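You operate a simulated robot arm through the tools that you are given. There is no shell and no other tool.

You are at the controls of a simulated robot arm. One attempt, no reset.

JOB
Put things in order on the table top. At the end: the clear basil jar stands where the cream muffin stood; the white mill (marked "SALT") is in the white striped bowl; the cream muffin from the table top stands where the white mill stood; the clear plain glass from the table top stands where the clear basil jar stood; whatever was shut is shut again. Leave all else as you found it, and nothing knocked over.

Only the result counts: the job must be done as asked and must still hold three seconds after the hand-in. Knocking over, shifting, dropping, spilling or breaking anything else fails it.

ROBOT AND FRAMES
A 7-joint arm with a two-finger gripper, fixed in place. Base frame: the origin is at the foot of the arm, x ahead of it, y to its left, z up; the work surface is at about z = 0. Readings come in m, degrees, newtons and seconds.
With the tool pointing down near the work surface it reaches from about 0.16 to 0.38 m from the base axis. Its first joint turns from -72.0 to 72.0 degrees. Payload 0.6 kg.
The tool frame sits at the grasp point between the pads (the TCP): z along the fingers, y along the line on which they close. The tips reach 0.022 m beyond it. The gripper opens to 0.092 m; its body begins 0.065 m behind the TCP.
Orientation is told as [roll, pitch, yaw] about the base's x, y, z axes, in that order, counted from this pose: with the fingers straight down and closing along the base's y, the tool's x points along the base's -x, its y along +y and its z along -z.

CONTROLS
- The arm moves only by the tool apply_moves. Its argument "plan" is a list that holds one entry, the list of rows, each a list of 6 numbers: the shift along the base's x, y, z in m, then the turn, a rotation vector about the base's x, y, z in degrees. In form: [[[dx, dy, dz, ax, ay, az], ...]]. A call has 1 to 20 rows; each row is the pose to reach, as a shift and turn from the pose commanded when the call began. "claw" is the gripper command, from -1 (shut) to 1 (fully open), values between in proportion, set as the call begins (left out, the last holds). Rows are played at 5 a second. More than 0.05 m and 8.6 degrees between two rows, or a gripper value outside its range, and nothing of the call is played. Where a pose cannot be reached the arm comes as near as it can. A force on the tool above 40 N (or 10 N above the force at the start of the call, whichever is more), or a blocked arm, ends the call early, and 0.2 s more pass. The fingers move at their own pace (about 0.0599 m/s each) and stop on an object; they squeeze with about 25 N. The grip force told is the motor's: it shows also when the fingers shut on nothing. Time passes only in rows, and 0.2 s behind the last, so rows that repeat a pose let the fingers close. It gives the time, the measured TCP pose, the force on the tool (base axes), the opening and the grip force at its end, in the units of the frame above (readings bear some noise), with the torque about the TCP (base axes, N m) and any sound that the robot's microphone picked up.
- Cameras (640 x 400 px; columns grow to the right, rows downward): "scene" is fixed at [0.0711, -0.2887, 0.4078]; the picture's right is [0.68, -0.73, 0.00], its down [-0.45, -0.42, -0.79] and it looks along [0.58, 0.53, -0.62] (base axes); focal length 214 px, centre (320, 200). "wrist" rides on the gripper at [0.071, 0.019, -0.102] in the tool frame; the picture's right is [-0.26, 0.97, 0.00], its down [-0.75, -0.20, -0.63] and it looks along [-0.60, -0.16, 0.78] (tool axes); focal length 280 px, centre (320, 200). There is no depth. A picture from a camera that has moved, and an enlarged one, comes with that camera's place and axes in the base frame and with its lens. The place of the scene camera against the robot may be out by one fixed shift of up to 0.018 m in any direction.
- capture(camera): a new picture of that camera. It takes no simulated time.
- enlarge(camera, box): a new picture of the part [left, top, right, bottom] of that camera's present view, enlarged. It takes no simulated time.
- finish_job(): hands the job in; it is judged then, once.

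Nothing tells you positions but the pictures and the camera data. Unless the task says otherwise, let go and move clear before handing in.

The tools are called after "Request:" as a command line: name --argument value ..., lists and objects as JSON in quotes. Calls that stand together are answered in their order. apply_moves: Moves the arm, as the interface text tells. Its arguments: {"type":"object","properties":{"plan":{"type":"array"},"claw":{"type":"number"}},"required":["plan"]} The other tools are called the same way: capture (camera) takes a picture; enlarge (camera, box) takes an enlarged picture of a part of a camera's view; finish_job () hands the job in.

At the start:

```text
clock: 0.0
position: [0.2038, 0.0018, 0.3013]
orientation: [0.0, -0.1, 0.0]
contact_force: [0.0, 0.8, 0.2]
ft_torque: [0.03, 0.04, 0.0]
width: 0.0921
grip_force: 0.1
```

scene: 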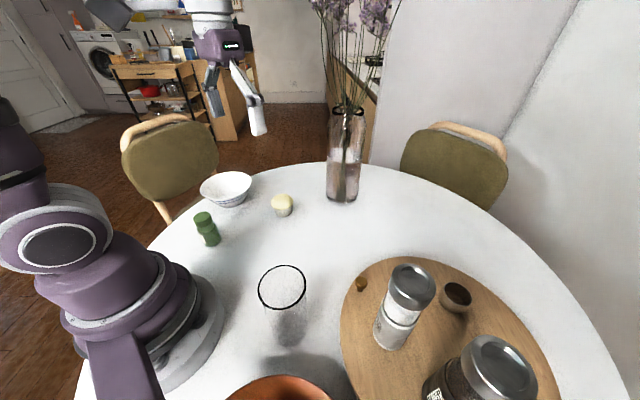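
wrist: 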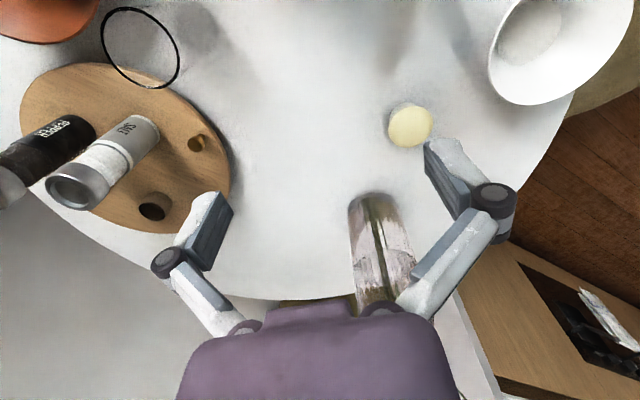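

I see a table with a glass, a round wooden board holding the salt and pepper mills, a white bowl, a cream muffin, a green jar (probably basil), and a vase. I'll look closer before moving.

Request:
enlarge --camera "scene" --box '[180, 150, 380, 275]'

Request:
enlarge --camera "scene" --box '[220, 240, 580, 400]'

Request:
enlarge --camera "wrist" --box '[0, 0, 320, 200]'

Request:
enlarge --camera "wrist" --box '[320, 0, 640, 200]'

```text
3.20 times, centred on (280, 212) of scene
camera zoom: at [0.0711, -0.2887, 0.4078], right [0.68, -0.73, 0.0], down [-0.45, -0.42, -0.79], along [0.58, 0.53, -0.62], focal length 686 px, centre (448, 160)
```

zoom: 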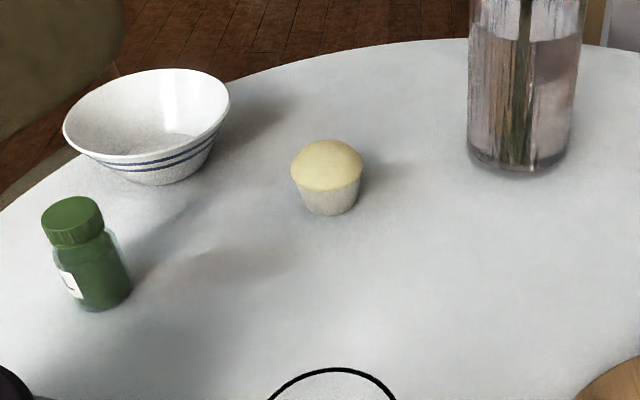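

```text
1.78 times, centred on (400, 320) of scene
camera zoom: at [0.0711, -0.2887, 0.4078], right [0.68, -0.73, 0.0], down [-0.45, -0.42, -0.79], along [0.58, 0.53, -0.62], focal length 381 px, centre (178, -13)
```

zoom: 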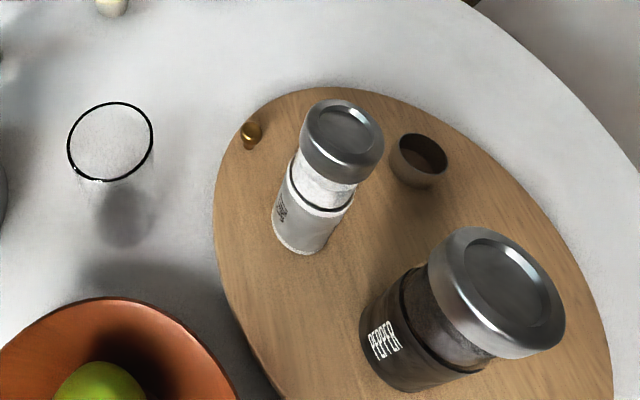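

```text
2.00 times, centred on (160, 100) of wrist
camera zoom: at [0.1328, 0.022, 0.4045], right [0.26, 0.97, 0.0], down [0.75, -0.2, 0.63], along [0.6, -0.16, -0.78], focal length 561 px, centre (640, 400)
```

zoom: 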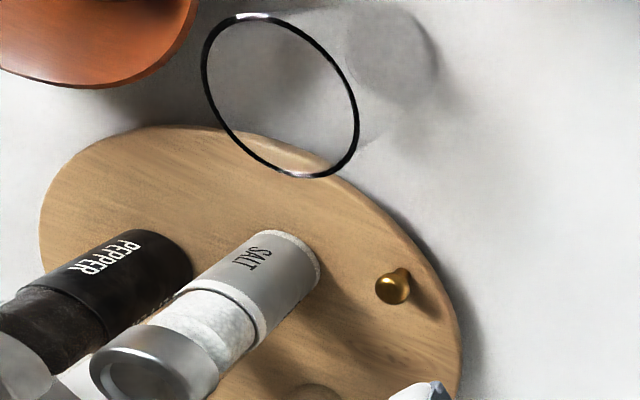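

```text
2.00 times, centred on (480, 100) of wrist
camera zoom: at [0.1328, 0.022, 0.4045], right [0.26, 0.97, 0.0], down [0.75, -0.2, 0.63], along [0.6, -0.16, -0.78], focal length 561 px, centre (0, 400)
```

zoom: 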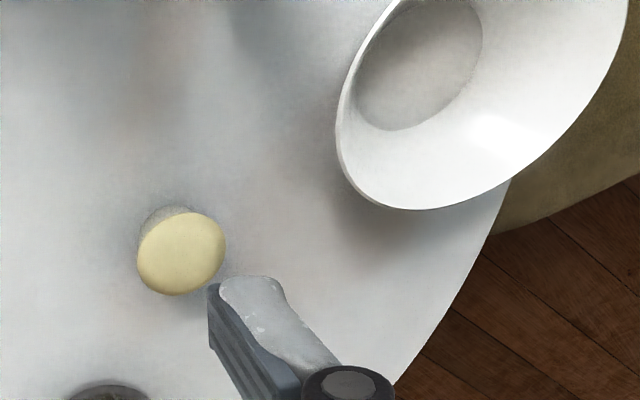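

I estimate the glass near (0.14, -0.14), the salt mill near (0.24, -0.277) on the board, the muffin near (0.325, 0.103), the basil jar near (0.15, 0.15) and the bowl near (0.25, 0.25). Next I'll move the wrist camera for a second view of the mills.

Request:
apply_moves --plan '[[[0.003, -0.01, 0, 0, 0, -7.5], [0.006, -0.02, 0, 0, 0, -15], [0.009, -0.03, 0, 0, 0, -22.5], [0.012, -0.04, 0, 0, 0, -30], [0.015, -0.05, 0, 0, 0, -37.5], [0.018, -0.06, 0, 0, 0, -45], [0.021, -0.07, 0, 0, 0, -52.5], [0.024, -0.08, 0, 0, 0, -60], [0.027, -0.09, 0, 0, 0, -67.5], [0.03, -0.1, 0, 0, 0, -75], [0.033, -0.11, 0, 0, 0, -82.5], [0.036, -0.12, 0, 0, 0, -90]]]'

Request:
capture --camera "wrist"

Request:
capture --camera "scene"

```text
clock: 2.6
position: [0.2403, -0.1179, 0.3022]
orientation: [0.0, 0.0, -90.1]
contact_force: [0.0, -0.7, 0.9]
ft_torque: [-0.02, -0.02, 0.01]
width: 0.0918
grip_force: 0.0
```

```text
taken
camera wrist: at [0.2595, -0.0463, 0.4045], right [0.96, -0.26, 0.0], down [-0.21, -0.75, 0.63], along [-0.17, -0.6, -0.78], focal length 280 px, centre (320, 200)
```

wrist: 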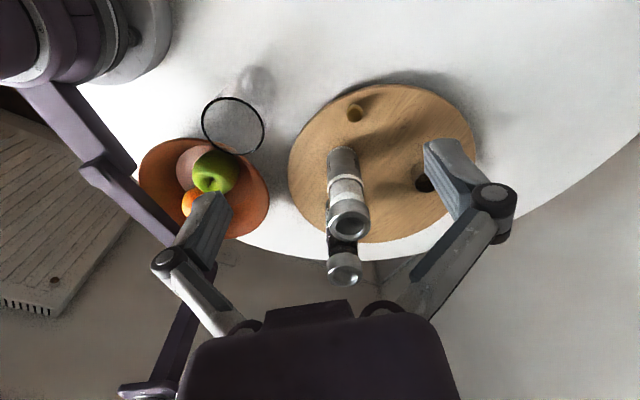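

```text
taken
```

scene: 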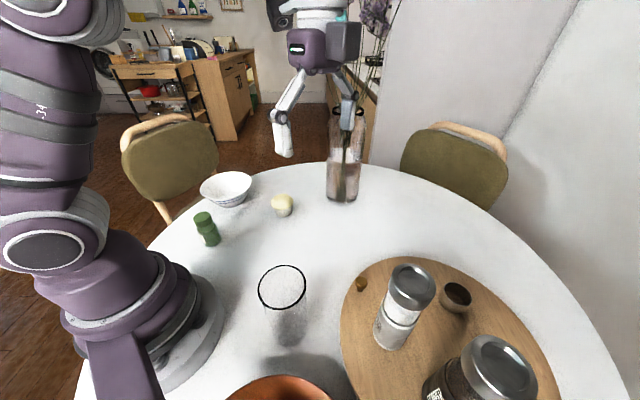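

The board with both mills and the glass are in view from the other side now. I'll zoom in to measure them.

Request:
enlarge --camera "wrist" --box '[280, 80, 480, 205]'

Request:
enlarge --camera "wrist" --box '[280, 180, 440, 280]'

Request:
enlarge --camera "wrist" --box '[140, 50, 300, 150]'

```text
3.20 times, centred on (380, 142) of wrist
camera zoom: at [0.2595, -0.0463, 0.4045], right [0.96, -0.26, 0.0], down [-0.21, -0.75, 0.63], along [-0.17, -0.6, -0.78], focal length 897 px, centre (128, 384)
```

zoom: 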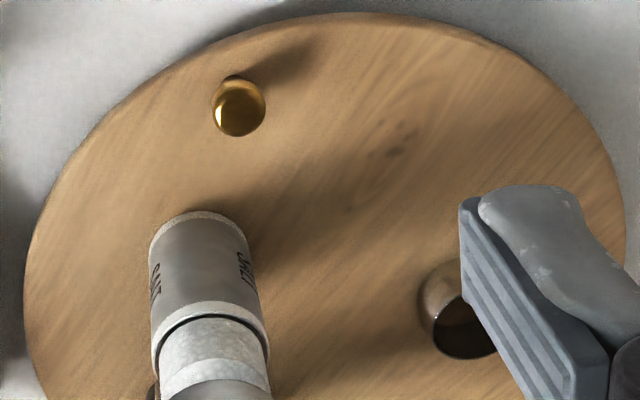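

```text
4.00 times, centred on (360, 230) of wrist
camera zoom: at [0.2595, -0.0463, 0.4045], right [0.96, -0.26, 0.0], down [-0.21, -0.75, 0.63], along [-0.17, -0.6, -0.78], focal length 1122 px, centre (160, 80)
```

zoom: 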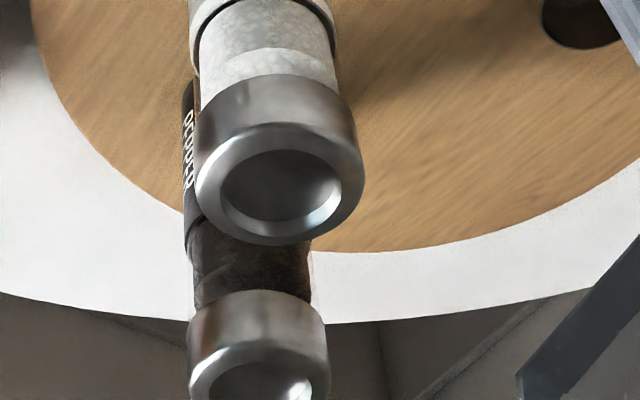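

```text
4.00 times, centred on (220, 100) of wrist
camera zoom: at [0.2595, -0.0463, 0.4045], right [0.96, -0.26, 0.0], down [-0.21, -0.75, 0.63], along [-0.17, -0.6, -0.78], focal length 1122 px, centre (720, 600)
```

zoom: 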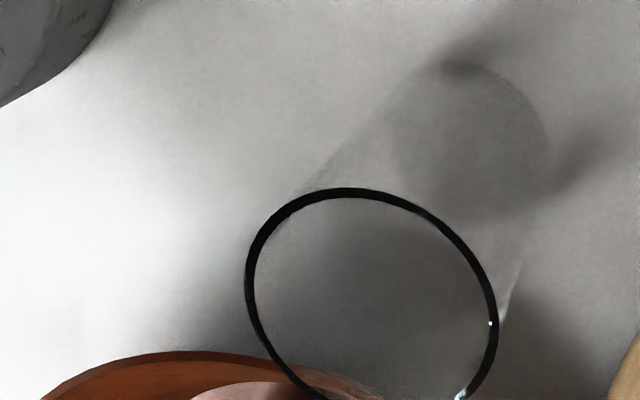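

The salt mill appears to be about 0.048 m wide, centred near (0.234, -0.275), with its top at about z = 0.168. The pepper mill is behind it near (0.209, -0.36). I'll move above the salt mill, closing along x so the fingers avoid the pepper.

Request:
apply_moves --plan '[[[-0.001, -0.04, -0.01, 0, 0, 0], [-0.003, -0.08, -0.02, 0, 0, 0], [-0.005, -0.12, -0.035, 0, 0, 0], [-0.006, -0.157, -0.05, 0, 0, 0], [-0.006, -0.157, -0.05, 0, 0, 0]]]' --claw 1

Request:
capture --camera "wrist"

Request:
capture --camera "scene"

```text
clock: 3.8
position: [0.2241, -0.2553, 0.2427]
orientation: [0.1, 0.0, -90.0]
contact_force: [-0.2, 0.2, -0.7]
ft_torque: [-0.01, 0.01, 0.01]
width: 0.0921
grip_force: 0.1
out of reach, approached as far as the arm can: row 3, 4, 5
```

```text
taken
camera wrist: at [0.2438, -0.1836, 0.3457], right [0.97, -0.26, 0.0], down [-0.2, -0.75, 0.62], along [-0.16, -0.6, -0.78], focal length 280 px, centre (320, 200)
```

wrist: 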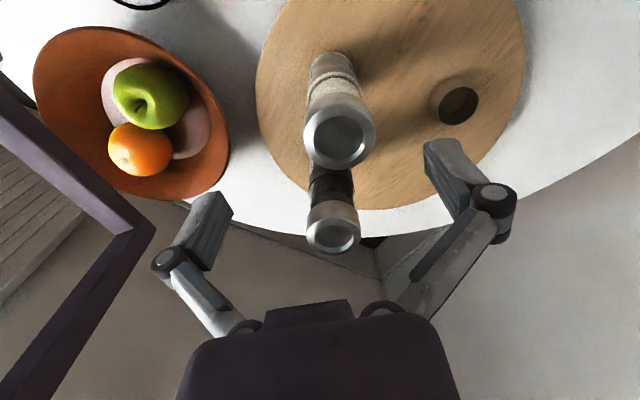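

```text
taken
```

scene: 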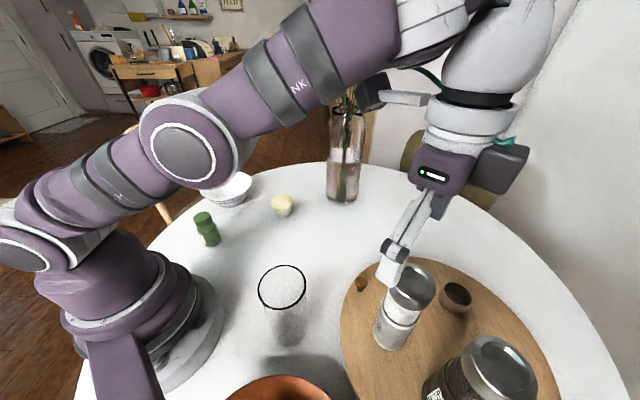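

The arm reaches less far at this height, so I'll come in lower, with the mill passing between the open fingers along y. First I'll refine the mill's position.

Request:
enlarge --camera "wrist" --box '[270, 40, 430, 140]'

Request:
enlarge --camera "wrist" --box '[260, 80, 420, 180]'

```text
4.00 times, centred on (350, 90) of wrist
camera zoom: at [0.2438, -0.1836, 0.3457], right [0.97, -0.26, 0.0], down [-0.2, -0.75, 0.62], along [-0.16, -0.6, -0.78], focal length 1122 px, centre (200, 640)
```

zoom: 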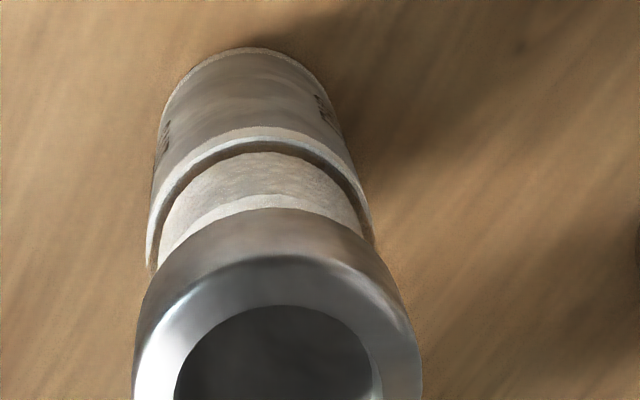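

```text
4.00 times, centred on (340, 130) of wrist
camera zoom: at [0.2438, -0.1836, 0.3457], right [0.97, -0.26, 0.0], down [-0.2, -0.75, 0.62], along [-0.16, -0.6, -0.78], focal length 1122 px, centre (240, 480)
```

zoom: 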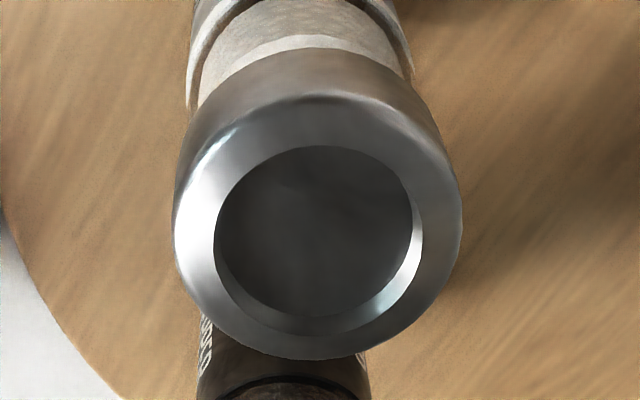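

The mill centre refines to about (0.2345, -0.273). I'll back off inward first to settle the commanded pose, and check the reading before descending.

Request:
apply_moves --plan '[[[0, 0.04, 0, 0, 0, 0], [0, 0.075, 0, 0, 0, 0], [0, 0.075, 0, 0, 0, 0]]]'

```text
clock: 4.6
position: [0.2227, -0.1785, 0.2445]
orientation: [-0.1, 0.1, -89.8]
contact_force: [0.5, 0.5, -0.9]
ft_torque: [0.02, 0.0, 0.0]
width: 0.0921
grip_force: 0.0
```

The reading confirms the frame. Next I'll lower in front of the mill at about (0.2345, -0.205, 0.121), then check.

Request:
apply_moves --plan '[[[0.006, -0.0133, -0.01, 0, 0, 0], [0.012, -0.0265, -0.03, 0, 0, 0], [0.012, -0.0265, -0.07, 0, 0, 0], [0.012, -0.0265, -0.1, 0, 0, 0], [0.012, -0.0265, -0.1235, 0, 0, 0], [0.012, -0.0265, -0.1235, 0, 0, 0]]]'

Request:
capture --camera "wrist"

Request:
capture --camera "scene"

```text
clock: 6.0
position: [0.2378, -0.205, 0.1183]
orientation: [0.0, 0.0, -89.9]
contact_force: [0.4, -0.1, 1.0]
ft_torque: [0.0, 0.02, 0.02]
width: 0.0918
grip_force: 0.1
```

```text
taken
camera wrist: at [0.2571, -0.1336, 0.2206], right [0.97, -0.26, 0.0], down [-0.2, -0.75, 0.62], along [-0.16, -0.6, -0.78], focal length 280 px, centre (320, 200)
```

wrist: 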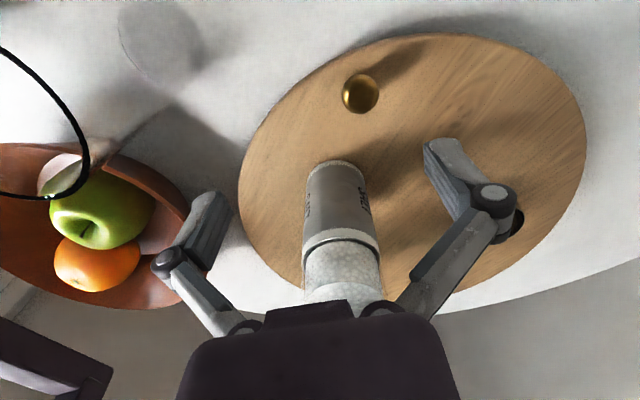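

```text
taken
```

scene: 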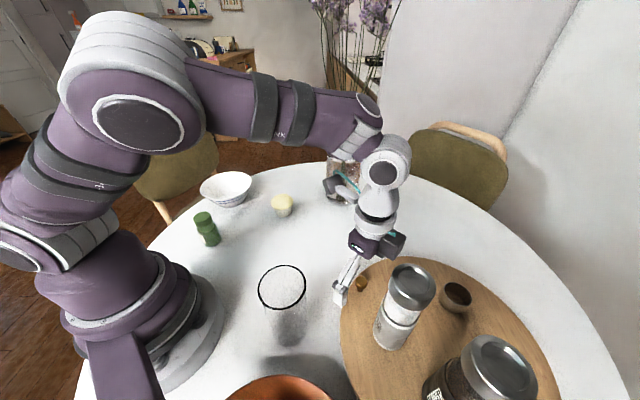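

The views together put the board top at about z = 0.037, and the mill at about (0.235, -0.266) with its top near 0.177. I'll raise slightly and slide in along y so the mill sits between the fingers at its glass section.

Request:
apply_moves --plan '[[[-0.001, 0, 0.0175, 0, 0, 0], [-0.002, -0.02, 0.0175, 0, 0, 0], [-0.003, -0.04, 0.0175, 0, 0, 0], [-0.003, -0.061, 0.0175, 0, 0, 0], [-0.003, -0.061, 0.0175, 0, 0, 0]]]'

Request:
capture --camera "wrist"

Request:
enlarge --camera "scene" --box '[300, 200, 540, 350]'

```text
clock: 7.2
position: [0.2326, -0.2673, 0.1373]
orientation: [-0.1, 0.0, -89.9]
contact_force: [0.2, 1.0, 0.0]
ft_torque: [-0.03, 0.0, -0.03]
width: 0.092
grip_force: 0.2
```

```text
taken
camera wrist: at [0.252, -0.1947, 0.2396], right [0.97, -0.26, 0.0], down [-0.2, -0.75, 0.63], along [-0.16, -0.6, -0.78], focal length 280 px, centre (320, 200)
```

wrist: 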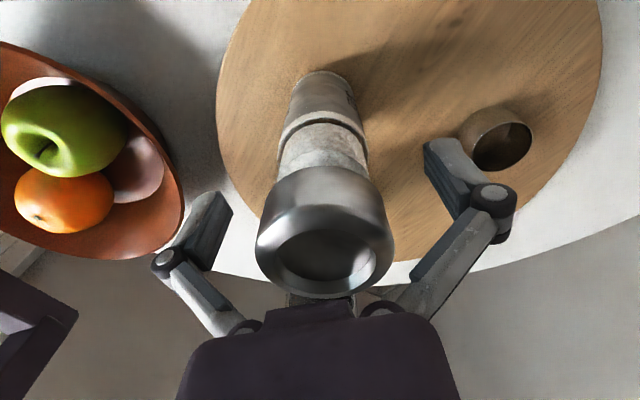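

```text
2.67 times, centred on (420, 275) of scene
camera zoom: at [0.0711, -0.2888, 0.4078], right [0.68, -0.73, 0.0], down [-0.45, -0.42, -0.79], along [0.58, 0.53, -0.62], focal length 572 px, centre (53, 0)
```

zoom: 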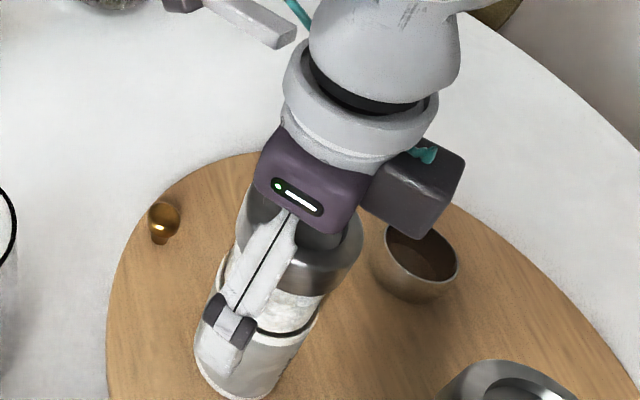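

The mill is well centred between the fingers, so I'll close the grip.

Request:
apply_moves --plan '[[[0, 0, 0, 0, 0, 0], [0, 0, 0, 0, 0, 0], [0, 0, 0, 0, 0, 0], [0, 0, 0, 0, 0, 0], [0, 0, 0, 0, 0, 0]]]' --claw -1

Request:
capture --camera "wrist"

```text
clock: 8.4
position: [0.2321, -0.2655, 0.1366]
orientation: [-0.1, 0.0, -89.9]
contact_force: [0.5, -1.1, 8.4]
ft_torque: [-0.05, 0.15, 0.02]
width: 0.0538
grip_force: 25.4
```

```text
taken
camera wrist: at [0.2521, -0.1946, 0.2398], right [0.97, -0.26, 0.0], down [-0.2, -0.75, 0.63], along [-0.16, -0.6, -0.78], focal length 280 px, centre (320, 200)
```

wrist: 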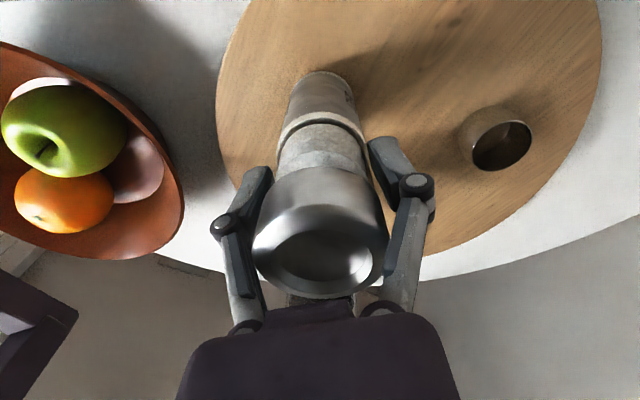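

The grip holds at 0.054 m. I'll lift slowly straight up and check.

Request:
apply_moves --plan '[[[0, 0, 0.005, 0, 0, 0], [0, 0, 0.01, 0, 0, 0], [0, 0, 0.02, 0, 0, 0], [0, 0, 0.03, 0, 0, 0], [0, 0, 0.03, 0, 0, 0]]]'

Request:
capture --camera "wrist"

Request:
capture --camera "scene"

```text
clock: 9.6
position: [0.2323, -0.2658, 0.1685]
orientation: [0.0, 0.0, -90.1]
contact_force: [0.5, -0.5, -2.4]
ft_torque: [0.02, -0.03, 0.01]
width: 0.0536
grip_force: 24.6
```

```text
taken
camera wrist: at [0.2529, -0.1946, 0.2699], right [0.97, -0.26, 0.0], down [-0.2, -0.75, 0.63], along [-0.16, -0.6, -0.78], focal length 280 px, centre (320, 200)
```

wrist: 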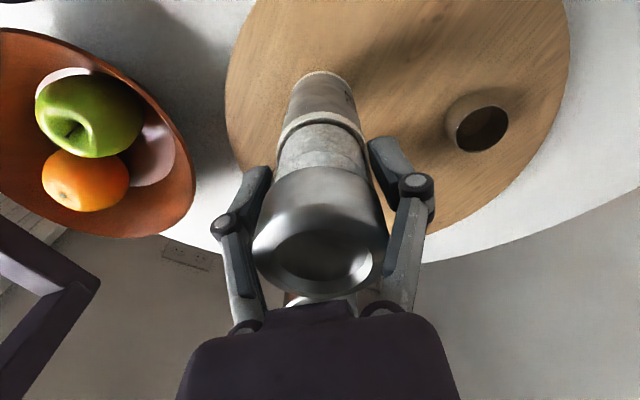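

```text
taken
```

scene: 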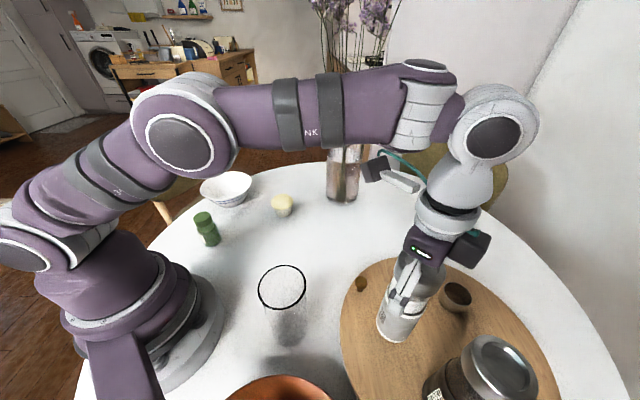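

The mill is lifted cleanly and weighs about 0.25 kg. I'll carry it at z ≈ 0.20 on an inner arc, clear of the glass and the vase flowers, to the bowl side, turning the yaw back to 0.

Request:
apply_moves --plan '[[[-0.008, 0.01, 0.014, 0, 0, 0], [-0.0125, 0.022, 0.024, 0, 0, 0], [-0.008, 0.04, 0.032, 0, 0, 5], [0, 0.062, 0.036, 0, 0, 10], [0.008, 0.085, 0.036, 0, 0, 15], [0.0135, 0.11, 0.036, 0, 0, 21], [0.0175, 0.136, 0.036, 0, 0, 27], [0.0175, 0.164, 0.036, 0, 0, 33], [0.0175, 0.192, 0.036, 0, 0, 39], [0.0175, 0.22, 0.036, 0, 0, 45], [0.0175, 0.248, 0.036, 0, 0, 51], [0.0175, 0.276, 0.036, 0, 0, 57], [0.0175, 0.304, 0.036, 0, 0, 63], [0.0135, 0.332, 0.036, 0, 0, 69], [0.0085, 0.36, 0.036, 0, 0, 75], [0.0025, 0.388, 0.036, 0, 0, 80], [-0.0035, 0.416, 0.036, 0, 0, 84], [-0.007, 0.443, 0.036, 0, 0, 87], [-0.0075, 0.468, 0.036, 0, 0, 90], [-0.0075, 0.4805, 0.036, 0, 0, 90]]]'

Request:
capture --camera "wrist"

Request:
capture --camera "scene"

```text
clock: 13.8
position: [0.2249, 0.2139, 0.2051]
orientation: [0.0, 0.0, 0.1]
contact_force: [-0.1, 0.3, -2.9]
ft_torque: [-0.03, 0.03, 0.0]
width: 0.0531
grip_force: 24.6
```

```text
taken
camera wrist: at [0.1545, 0.2333, 0.306], right [0.26, 0.97, 0.0], down [0.75, -0.2, 0.63], along [0.6, -0.16, -0.78], focal length 280 px, centre (320, 200)
```

wrist: 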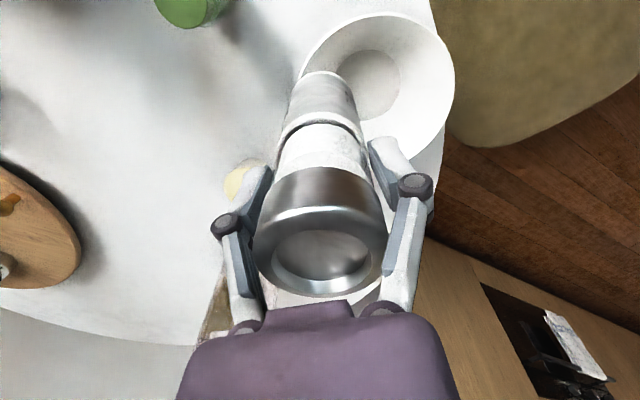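

```text
taken
```

scene: 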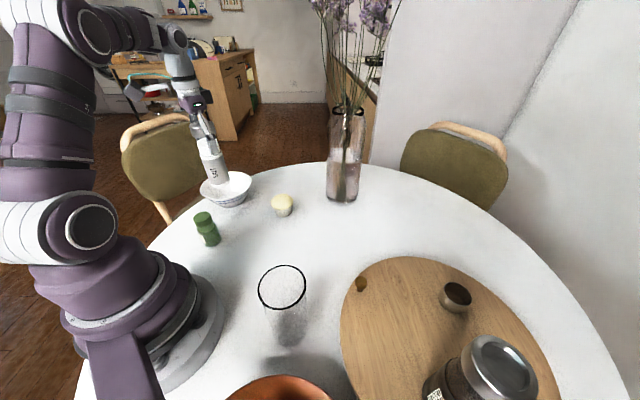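

The mill now hangs near the bowl. I'll zoom in to find the bowl's centre.

Request:
enlarge --camera "wrist" --box '[280, 0, 480, 125]'

Request:
enlarge --camera "wrist" --box '[280, 60, 480, 185]'

Request:
enlarge --camera "scene" --box '[160, 100, 320, 260]'

```text
3.20 times, centred on (380, 62) of wrist
camera zoom: at [0.1545, 0.2333, 0.306], right [0.26, 0.97, 0.0], down [0.75, -0.2, 0.63], along [0.6, -0.16, -0.78], focal length 897 px, centre (128, 640)
```

zoom: 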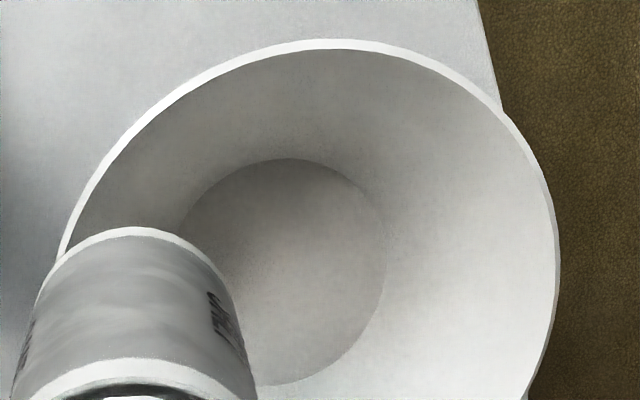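

```text
3.20 times, centred on (380, 122) of wrist
camera zoom: at [0.1545, 0.2333, 0.306], right [0.26, 0.97, 0.0], down [0.75, -0.2, 0.63], along [0.6, -0.16, -0.78], focal length 897 px, centre (128, 448)
```

zoom: 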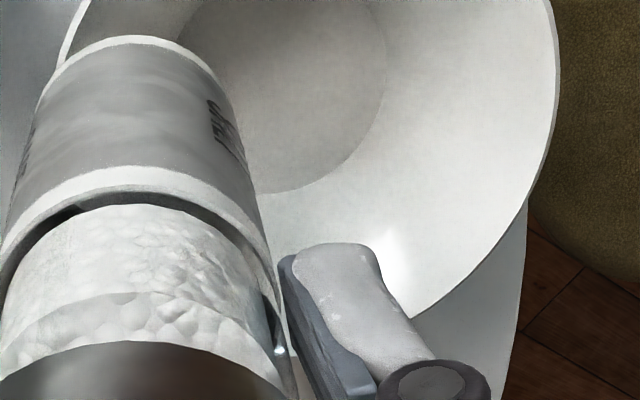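

```text
2.50 times, centred on (240, 180) of scene
camera zoom: at [0.0711, -0.2887, 0.4078], right [0.68, -0.73, 0.0], down [-0.45, -0.42, -0.79], along [0.58, 0.53, -0.62], focal length 536 px, centre (520, 250)
```

zoom: 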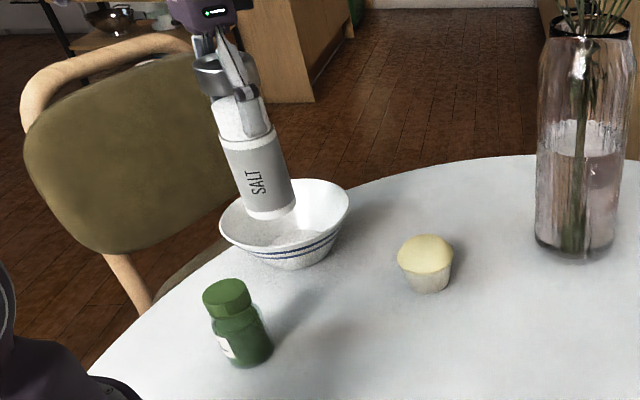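

The bowl floor looks centred near (0.252, 0.2585) and about 0.067 m across. Before lowering I'll zoom in on the mill's base to see how it sits relative to the fingers.

Request:
enlarge --camera "wrist" --box '[270, 55, 390, 130]'

Request:
enlarge --camera "scene" --box '[180, 120, 270, 210]'

Request:
enlarge --camera "wrist" --box '[190, 120, 450, 310]'

```text
5.33 times, centred on (330, 92) of wrist
camera zoom: at [0.1545, 0.2333, 0.306], right [0.26, 0.97, 0.0], down [0.75, -0.2, 0.63], along [0.6, -0.16, -0.78], focal length 1495 px, centre (267, 773)
```

zoom: 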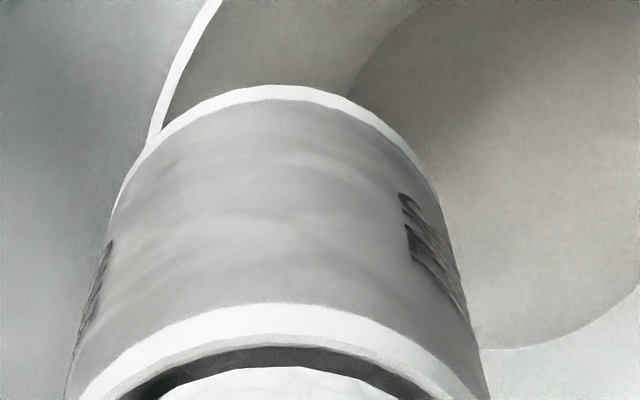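

```text
4.44 times, centred on (225, 165) of scene
camera zoom: at [0.0711, -0.2887, 0.4078], right [0.68, -0.73, 0.0], down [-0.45, -0.42, -0.79], along [0.58, 0.53, -0.62], focal length 953 px, centre (742, 356)
```

zoom: 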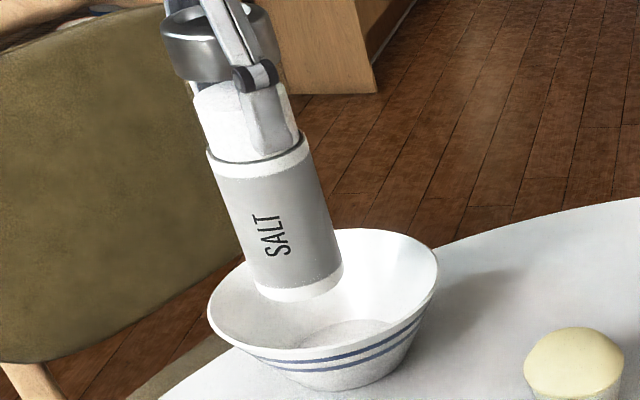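

```text
2.11 times, centred on (320, 215) of wrist
camera zoom: at [0.1545, 0.2333, 0.306], right [0.26, 0.97, 0.0], down [0.75, -0.2, 0.63], along [0.6, -0.16, -0.78], focal length 590 px, centre (320, 168)
```

zoom: 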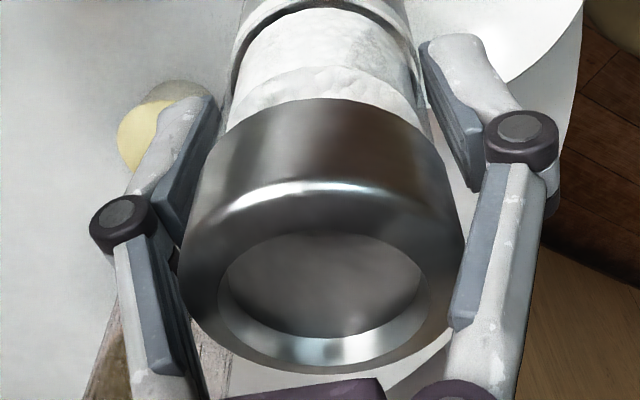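

The mill hangs upright and is centred in the grip. I'll move above the bowl's floor centre with the mill's bottom still above the rim, then look again.

Request:
apply_moves --plan '[[[0.007, 0.011, -0.006, 0, 0, 0], [0.014, 0.022, -0.013, 0, 0, 0], [0.021, 0.033, -0.02, 0, 0, 0], [0.028, 0.0445, -0.027, 0, 0, 0], [0.028, 0.0445, -0.027, 0, 0, 0]]]'

Request:
capture --camera "wrist"

Request:
enlarge --camera "scene" --box '[170, 120, 314, 210]'

```text
clock: 15.0
position: [0.2544, 0.2583, 0.1768]
orientation: [-0.2, 0.0, 0.0]
contact_force: [-0.1, -0.5, -2.3]
ft_torque: [-0.01, 0.04, -0.01]
width: 0.0528
grip_force: 25.3
```

```text
taken
camera wrist: at [0.1836, 0.2776, 0.2792], right [0.26, 0.97, 0.0], down [0.75, -0.2, 0.63], along [0.6, -0.16, -0.78], focal length 280 px, centre (320, 200)
```

wrist: 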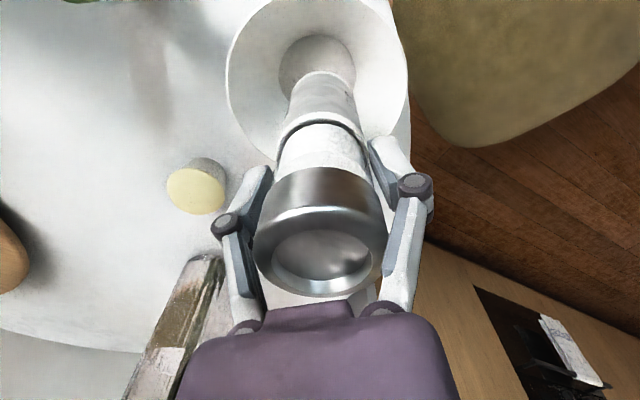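

```text
4.44 times, centred on (242, 165) of scene
camera zoom: at [0.0711, -0.2887, 0.4078], right [0.68, -0.73, 0.0], down [-0.45, -0.42, -0.79], along [0.58, 0.53, -0.62], focal length 953 px, centre (667, 356)
```

zoom: 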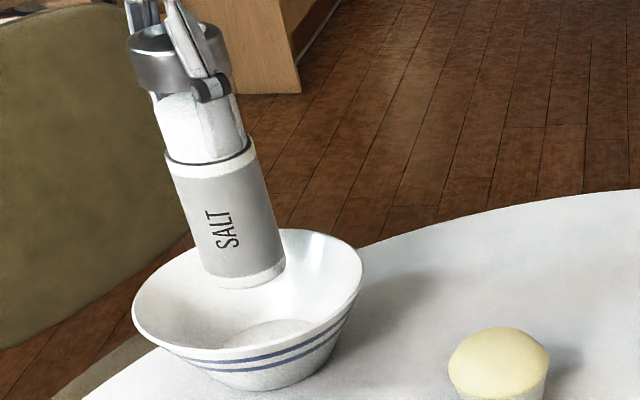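

Request:
enlarge --camera "wrist" --box '[220, 0, 420, 125]'

Request:
enlarge --camera "scene" --box '[192, 165, 264, 210]'

```text
3.20 times, centred on (320, 62) of wrist
camera zoom: at [0.1836, 0.2776, 0.2792], right [0.26, 0.97, 0.0], down [0.75, -0.2, 0.63], along [0.6, -0.16, -0.78], focal length 897 px, centre (320, 640)
```

zoom: 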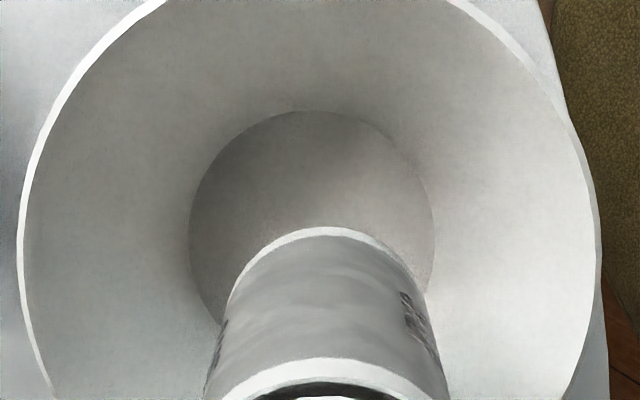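

```text
8.89 times, centred on (228, 188) of scene
camera zoom: at [0.0711, -0.2887, 0.4078], right [0.68, -0.73, 0.0], down [-0.45, -0.42, -0.79], along [0.58, 0.53, -0.62], focal length 1906 px, centre (1138, 311)
```

zoom: 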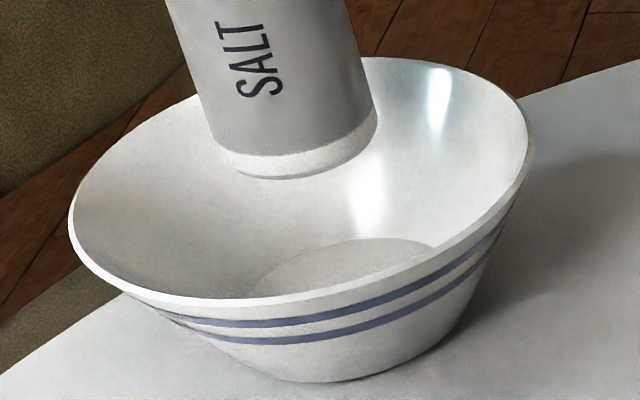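

The floor centre triangulates to about (0.2495, 0.258) and the mill is within a few millimetres of it. I'll lower it into the bowl, stopping short of the expected contact height.

Request:
apply_moves --plan '[[[-0.002, -0.0005, -0.012, 0, 0, 0], [-0.002, -0.0005, -0.025, 0, 0, 0], [-0.002, -0.0005, -0.038, 0, 0, 0], [-0.002, -0.0005, -0.05, 0, 0, 0], [-0.002, -0.0005, -0.056, 0, 0, 0], [-0.002, -0.0005, -0.056, 0, 0, 0]]]'

Request:
capture --camera "wrist"

Request:
enlarge --camera "scene" --box '[170, 130, 282, 200]'

```text
clock: 16.4
position: [0.2507, 0.2567, 0.1211]
orientation: [0.0, 0.0, 0.1]
contact_force: [0.7, 0.5, -2.7]
ft_torque: [-0.03, 0.0, 0.02]
width: 0.0528
grip_force: 24.5
```

```text
taken
camera wrist: at [0.1812, 0.2776, 0.2231], right [0.26, 0.97, 0.0], down [0.75, -0.2, 0.63], along [0.6, -0.16, -0.78], focal length 280 px, centre (320, 200)
```

wrist: 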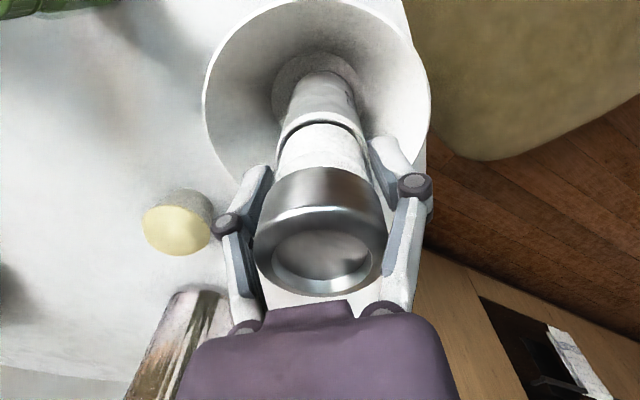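

```text
5.71 times, centred on (226, 165) of scene
camera zoom: at [0.0711, -0.2887, 0.4078], right [0.68, -0.73, 0.0], down [-0.45, -0.42, -0.79], along [0.58, 0.53, -0.62], focal length 1226 px, centre (857, 400)
```

zoom: 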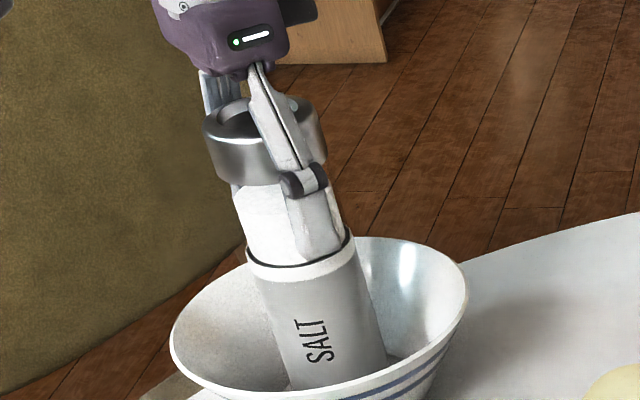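

Request:
enlarge --camera "wrist" --box '[250, 30, 394, 120]'

```text
4.44 times, centred on (322, 75) of wrist
camera zoom: at [0.1812, 0.2776, 0.2231], right [0.26, 0.97, 0.0], down [0.75, -0.2, 0.63], along [0.6, -0.16, -0.78], focal length 1246 px, centre (311, 756)
```

zoom: 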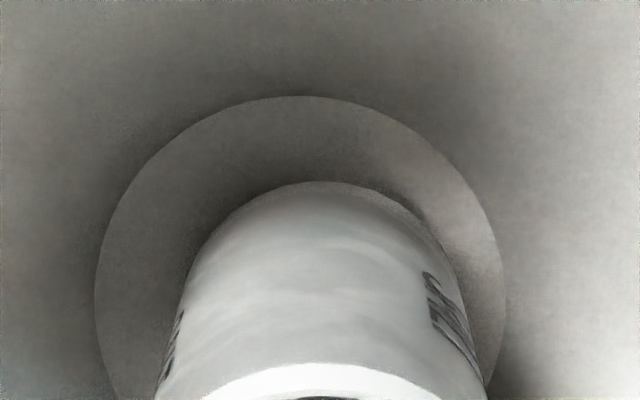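

The mill base sits well inside the floor circle, about 3 mm off in y, so I'll correct that and keep lowering gently.

Request:
apply_moves --plan '[[[0, -0.002, -0.003, 0, 0, 0], [0, -0.0025, -0.006, 0, 0, 0], [0, -0.0025, -0.008, 0, 0, 0], [0, -0.0025, -0.008, 0, 0, 0]]]'

```text
clock: 17.1
position: [0.2528, 0.2541, 0.1171]
orientation: [0.2, -0.2, 0.0]
contact_force: [-2.3, -2.6, 11.8]
ft_torque: [-0.45, 0.12, -0.06]
width: 0.0529
grip_force: 25.4
stopped in row 3: the force on the tool passed its limit at 47 N (the readings are from after the stop); the commanded pose is now the measured one
```

Contact came at TCP z ≈ 0.117. I'll look at how it sits before releasing.

Request:
enlarge --camera "wrist" --box '[190, 0, 450, 162]'

Request:
enlarge --camera "scene" --box '[170, 130, 282, 200]'

```text
2.46 times, centred on (320, 81) of wrist
camera zoom: at [0.1814, 0.2752, 0.2185], right [0.26, 0.96, 0.0], down [0.75, -0.21, 0.63], along [0.6, -0.16, -0.78], focal length 690 px, centre (320, 493)
```

zoom: 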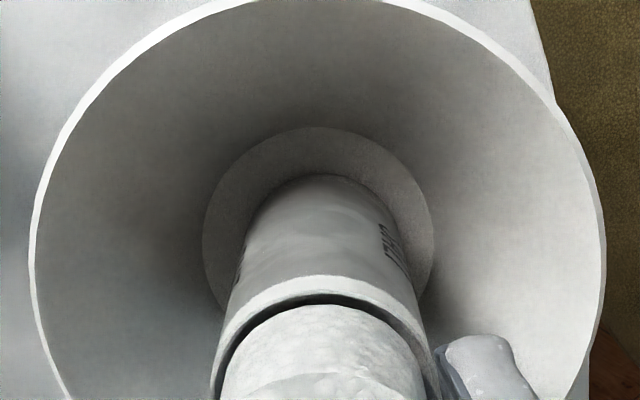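

```text
5.71 times, centred on (226, 165) of scene
camera zoom: at [0.071, -0.2888, 0.4078], right [0.68, -0.73, 0.0], down [-0.45, -0.42, -0.79], along [0.58, 0.53, -0.62], focal length 1226 px, centre (857, 400)
```

zoom: 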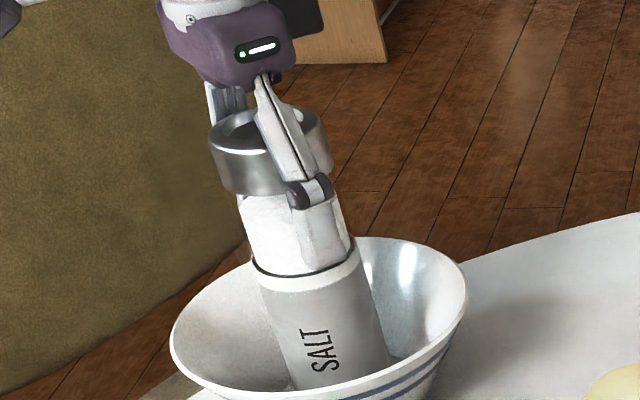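

The mill's base is on the bowl floor, roughly centred. I'll ease off the pressure slightly before opening.

Request:
apply_moves --plan '[[[0, 0, 0.0005, 0, 0, 0], [0, 0, 0.001, 0, 0, 0], [0, 0, 0.001, 0, 0, 0]]]'

```text
clock: 17.9
position: [0.2515, 0.2557, 0.1169]
orientation: [0.2, 0.0, 0.0]
contact_force: [0.9, 0.6, -2.7]
ft_torque: [0.01, 0.03, 0.01]
width: 0.0526
grip_force: 24.6
```

It's back to carrying the full weight, just above the floor. I'll lower about 1 mm until it touches lightly, then open.

Request:
apply_moves --plan '[[[0, 0, -0.0004, 0, 0, 0], [0, 0, -0.0008, 0, 0, 0], [0, 0, -0.0008, 0, 0, 0]]]'

```text
clock: 18.8
position: [0.2503, 0.2552, 0.118]
orientation: [0.2, -0.2, 0.0]
contact_force: [0.4, -2.6, 12.4]
ft_torque: [-0.54, -0.23, -0.02]
width: 0.0527
grip_force: 24.8
```

Request:
apply_moves --plan '[[[0, 0, 0, 0, 0, 0], [0, 0, 0, 0, 0, 0], [0, 0, 0, 0, 0, 0], [0, 0, 0, 0, 0, 0]]]' --claw 0.8

Request:
capture --camera "wrist"

Request:
enlarge --camera "scene" --box '[170, 130, 282, 200]'

```text
clock: 19.8
position: [0.2516, 0.2558, 0.1161]
orientation: [0.2, -0.2, 0.0]
contact_force: [0.0, 0.1, -1.0]
ft_torque: [-0.03, 0.02, -0.03]
width: 0.0826
grip_force: 0.0
```

```text
taken
camera wrist: at [0.1807, 0.2749, 0.2182], right [0.26, 0.97, 0.0], down [0.75, -0.21, 0.63], along [0.6, -0.16, -0.78], focal length 280 px, centre (320, 200)
```

wrist: 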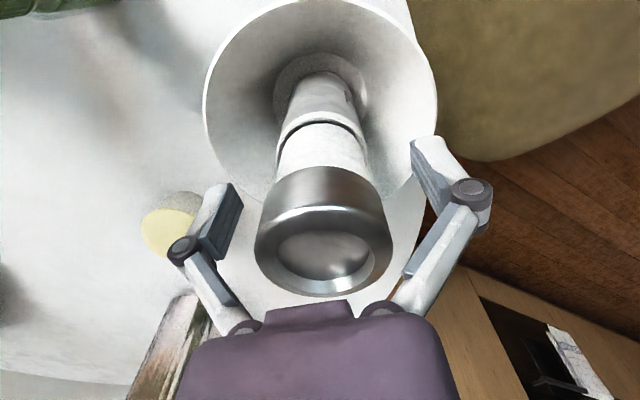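

```text
5.71 times, centred on (226, 165) of scene
camera zoom: at [0.0711, -0.2887, 0.4078], right [0.68, -0.73, 0.0], down [-0.45, -0.42, -0.79], along [0.58, 0.53, -0.62], focal length 1226 px, centre (857, 400)
```

zoom: 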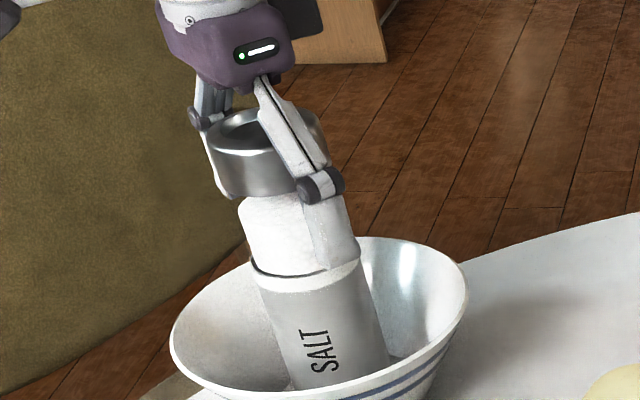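

The mill stands upright in the bowl on its own. I'll retreat up and straight back along -x so the fingers clear it, then move to look at the muffin.

Request:
apply_moves --plan '[[[0, 0, 0.02, 0, 0, 0], [0, 0, 0.045, 0, 0, 0], [-0.04, 0, 0.048, 0, 0, 0], [-0.085, 0, 0.05, 0, 0, 0], [-0.08, -0.03, 0.08, 0, 0, 0], [-0.065, -0.065, 0.105, 0, 0, 0], [-0.04, -0.105, 0.12, 0, 0, 0], [-0.01, -0.14, 0.13, 0, 0, 0], [0, -0.155, 0.133, 0, 0, 0], [0, -0.155, 0.133, 0, 0, 0]]]'

Request:
capture --camera "wrist"

Request:
capture --camera "scene"

```text
clock: 21.9
position: [0.2508, 0.0988, 0.2481]
orientation: [0.2, -0.1, 0.1]
contact_force: [0.6, -0.6, 0.9]
ft_torque: [0.01, 0.0, 0.0]
width: 0.0827
grip_force: 0.0
```

```text
taken
camera wrist: at [0.1801, 0.1189, 0.3508], right [0.26, 0.97, 0.0], down [0.75, -0.21, 0.63], along [0.6, -0.16, -0.78], focal length 280 px, centre (320, 200)
```

wrist: 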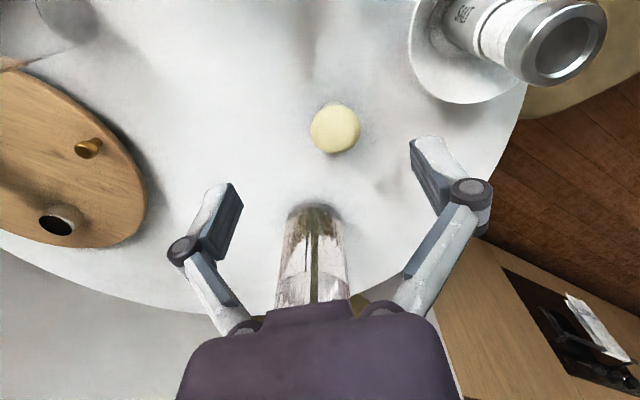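

```text
taken
```

scene: 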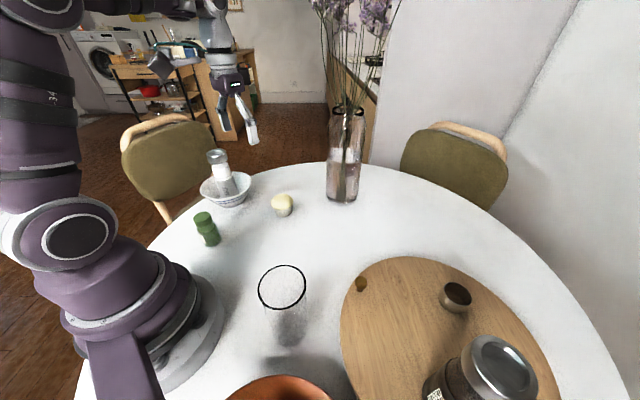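

The mill stands in the bowl and nothing else has moved. I'll zoom in on the muffin to measure it.

Request:
enlarge --camera "wrist" --box '[280, 80, 400, 155]'

Request:
enlarge --camera "scene" --box '[250, 180, 314, 220]'

Request:
enlarge --camera "scene" --box '[170, 190, 250, 250]'

```text
5.33 times, centred on (340, 118) of wrist
camera zoom: at [0.1801, 0.1189, 0.3508], right [0.26, 0.97, 0.0], down [0.75, -0.21, 0.63], along [0.6, -0.16, -0.78], focal length 1495 px, centre (213, 640)
```

zoom: 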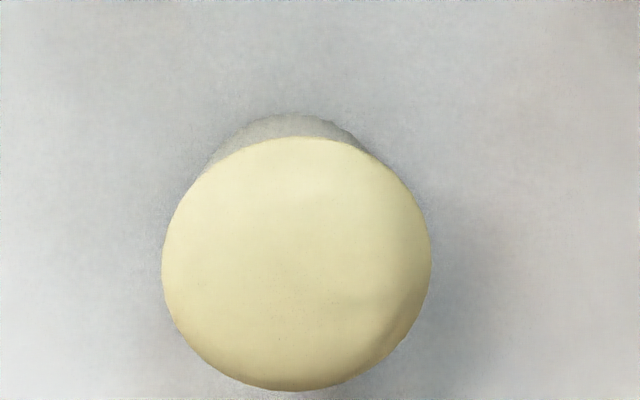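

```text
10.00 times, centred on (282, 200) of scene
camera zoom: at [0.0711, -0.2888, 0.4078], right [0.68, -0.73, 0.0], down [-0.45, -0.42, -0.79], along [0.58, 0.53, -0.62], focal length 2145 px, centre (700, 200)
```

zoom: 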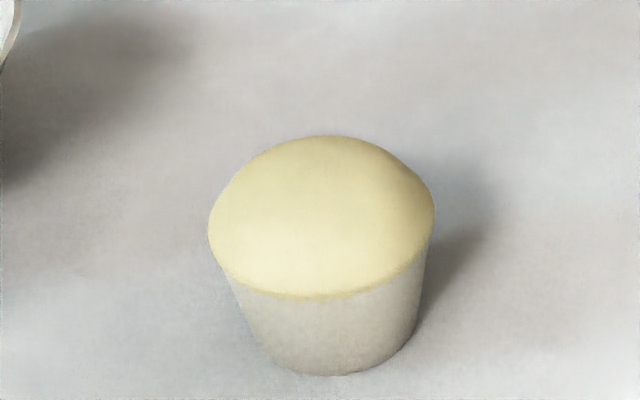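

```text
6.67 times, centred on (210, 220) of scene
camera zoom: at [0.0711, -0.2888, 0.4078], right [0.68, -0.73, 0.0], down [-0.45, -0.42, -0.79], along [0.58, 0.53, -0.62], focal length 1430 px, centre (1053, 67)
```

zoom: 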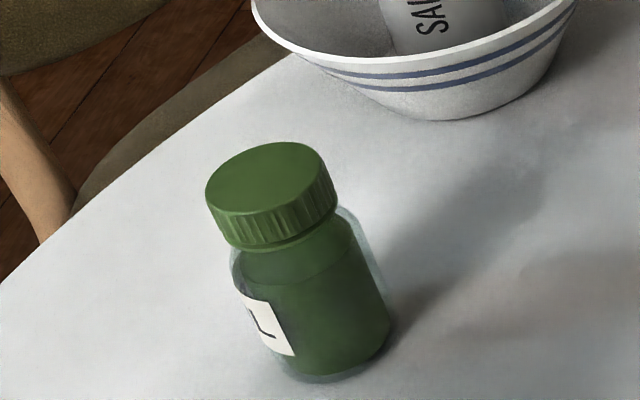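

The muffin is about 0.061 m across at its widest, at roughly z = 0.033, and centred near (0.325, 0.100). I'll move down to above it and check alignment.

Request:
apply_moves --plan '[[[0.025, 0, -0.03, 0, 0, 0], [0.05, 0, -0.065, 0, 0, 0], [0.074, 0, -0.105, 0, 0, 0], [0.074, 0, -0.13, 0, 0, 0], [0.074, 0, -0.13, 0, 0, 0]]]' --claw 1

Request:
capture --camera "wrist"

Request:
enlarge --camera "scene" --box '[230, 120, 358, 220]'

```text
clock: 23.1
position: [0.3243, 0.1, 0.1196]
orientation: [0.3, -0.1, 0.1]
contact_force: [0.7, -0.1, -0.1]
ft_torque: [0.0, 0.02, 0.01]
width: 0.0919
grip_force: 0.2
```

```text
taken
camera wrist: at [0.2538, 0.1194, 0.2209], right [0.26, 0.97, 0.0], down [0.75, -0.21, 0.63], along [0.6, -0.16, -0.78], focal length 280 px, centre (320, 200)
```

wrist: 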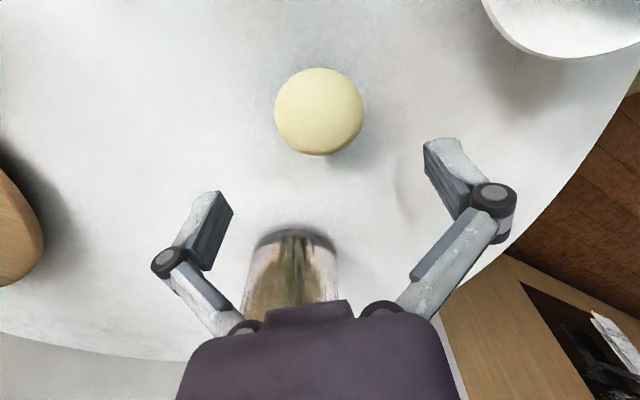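

```text
4.00 times, centred on (294, 170) of scene
camera zoom: at [0.0711, -0.2887, 0.4078], right [0.68, -0.73, 0.0], down [-0.45, -0.42, -0.79], along [0.58, 0.53, -0.62], focal length 858 px, centre (424, 320)
```

zoom: 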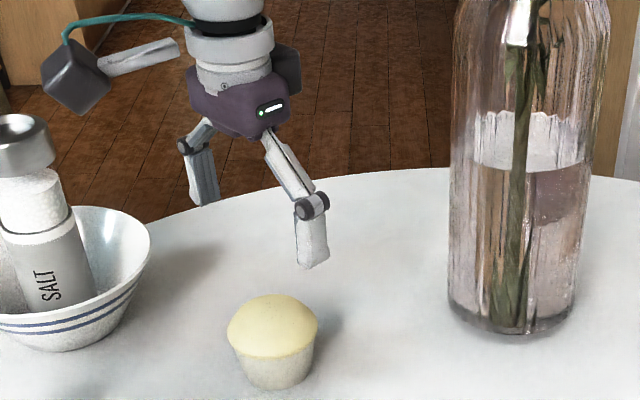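

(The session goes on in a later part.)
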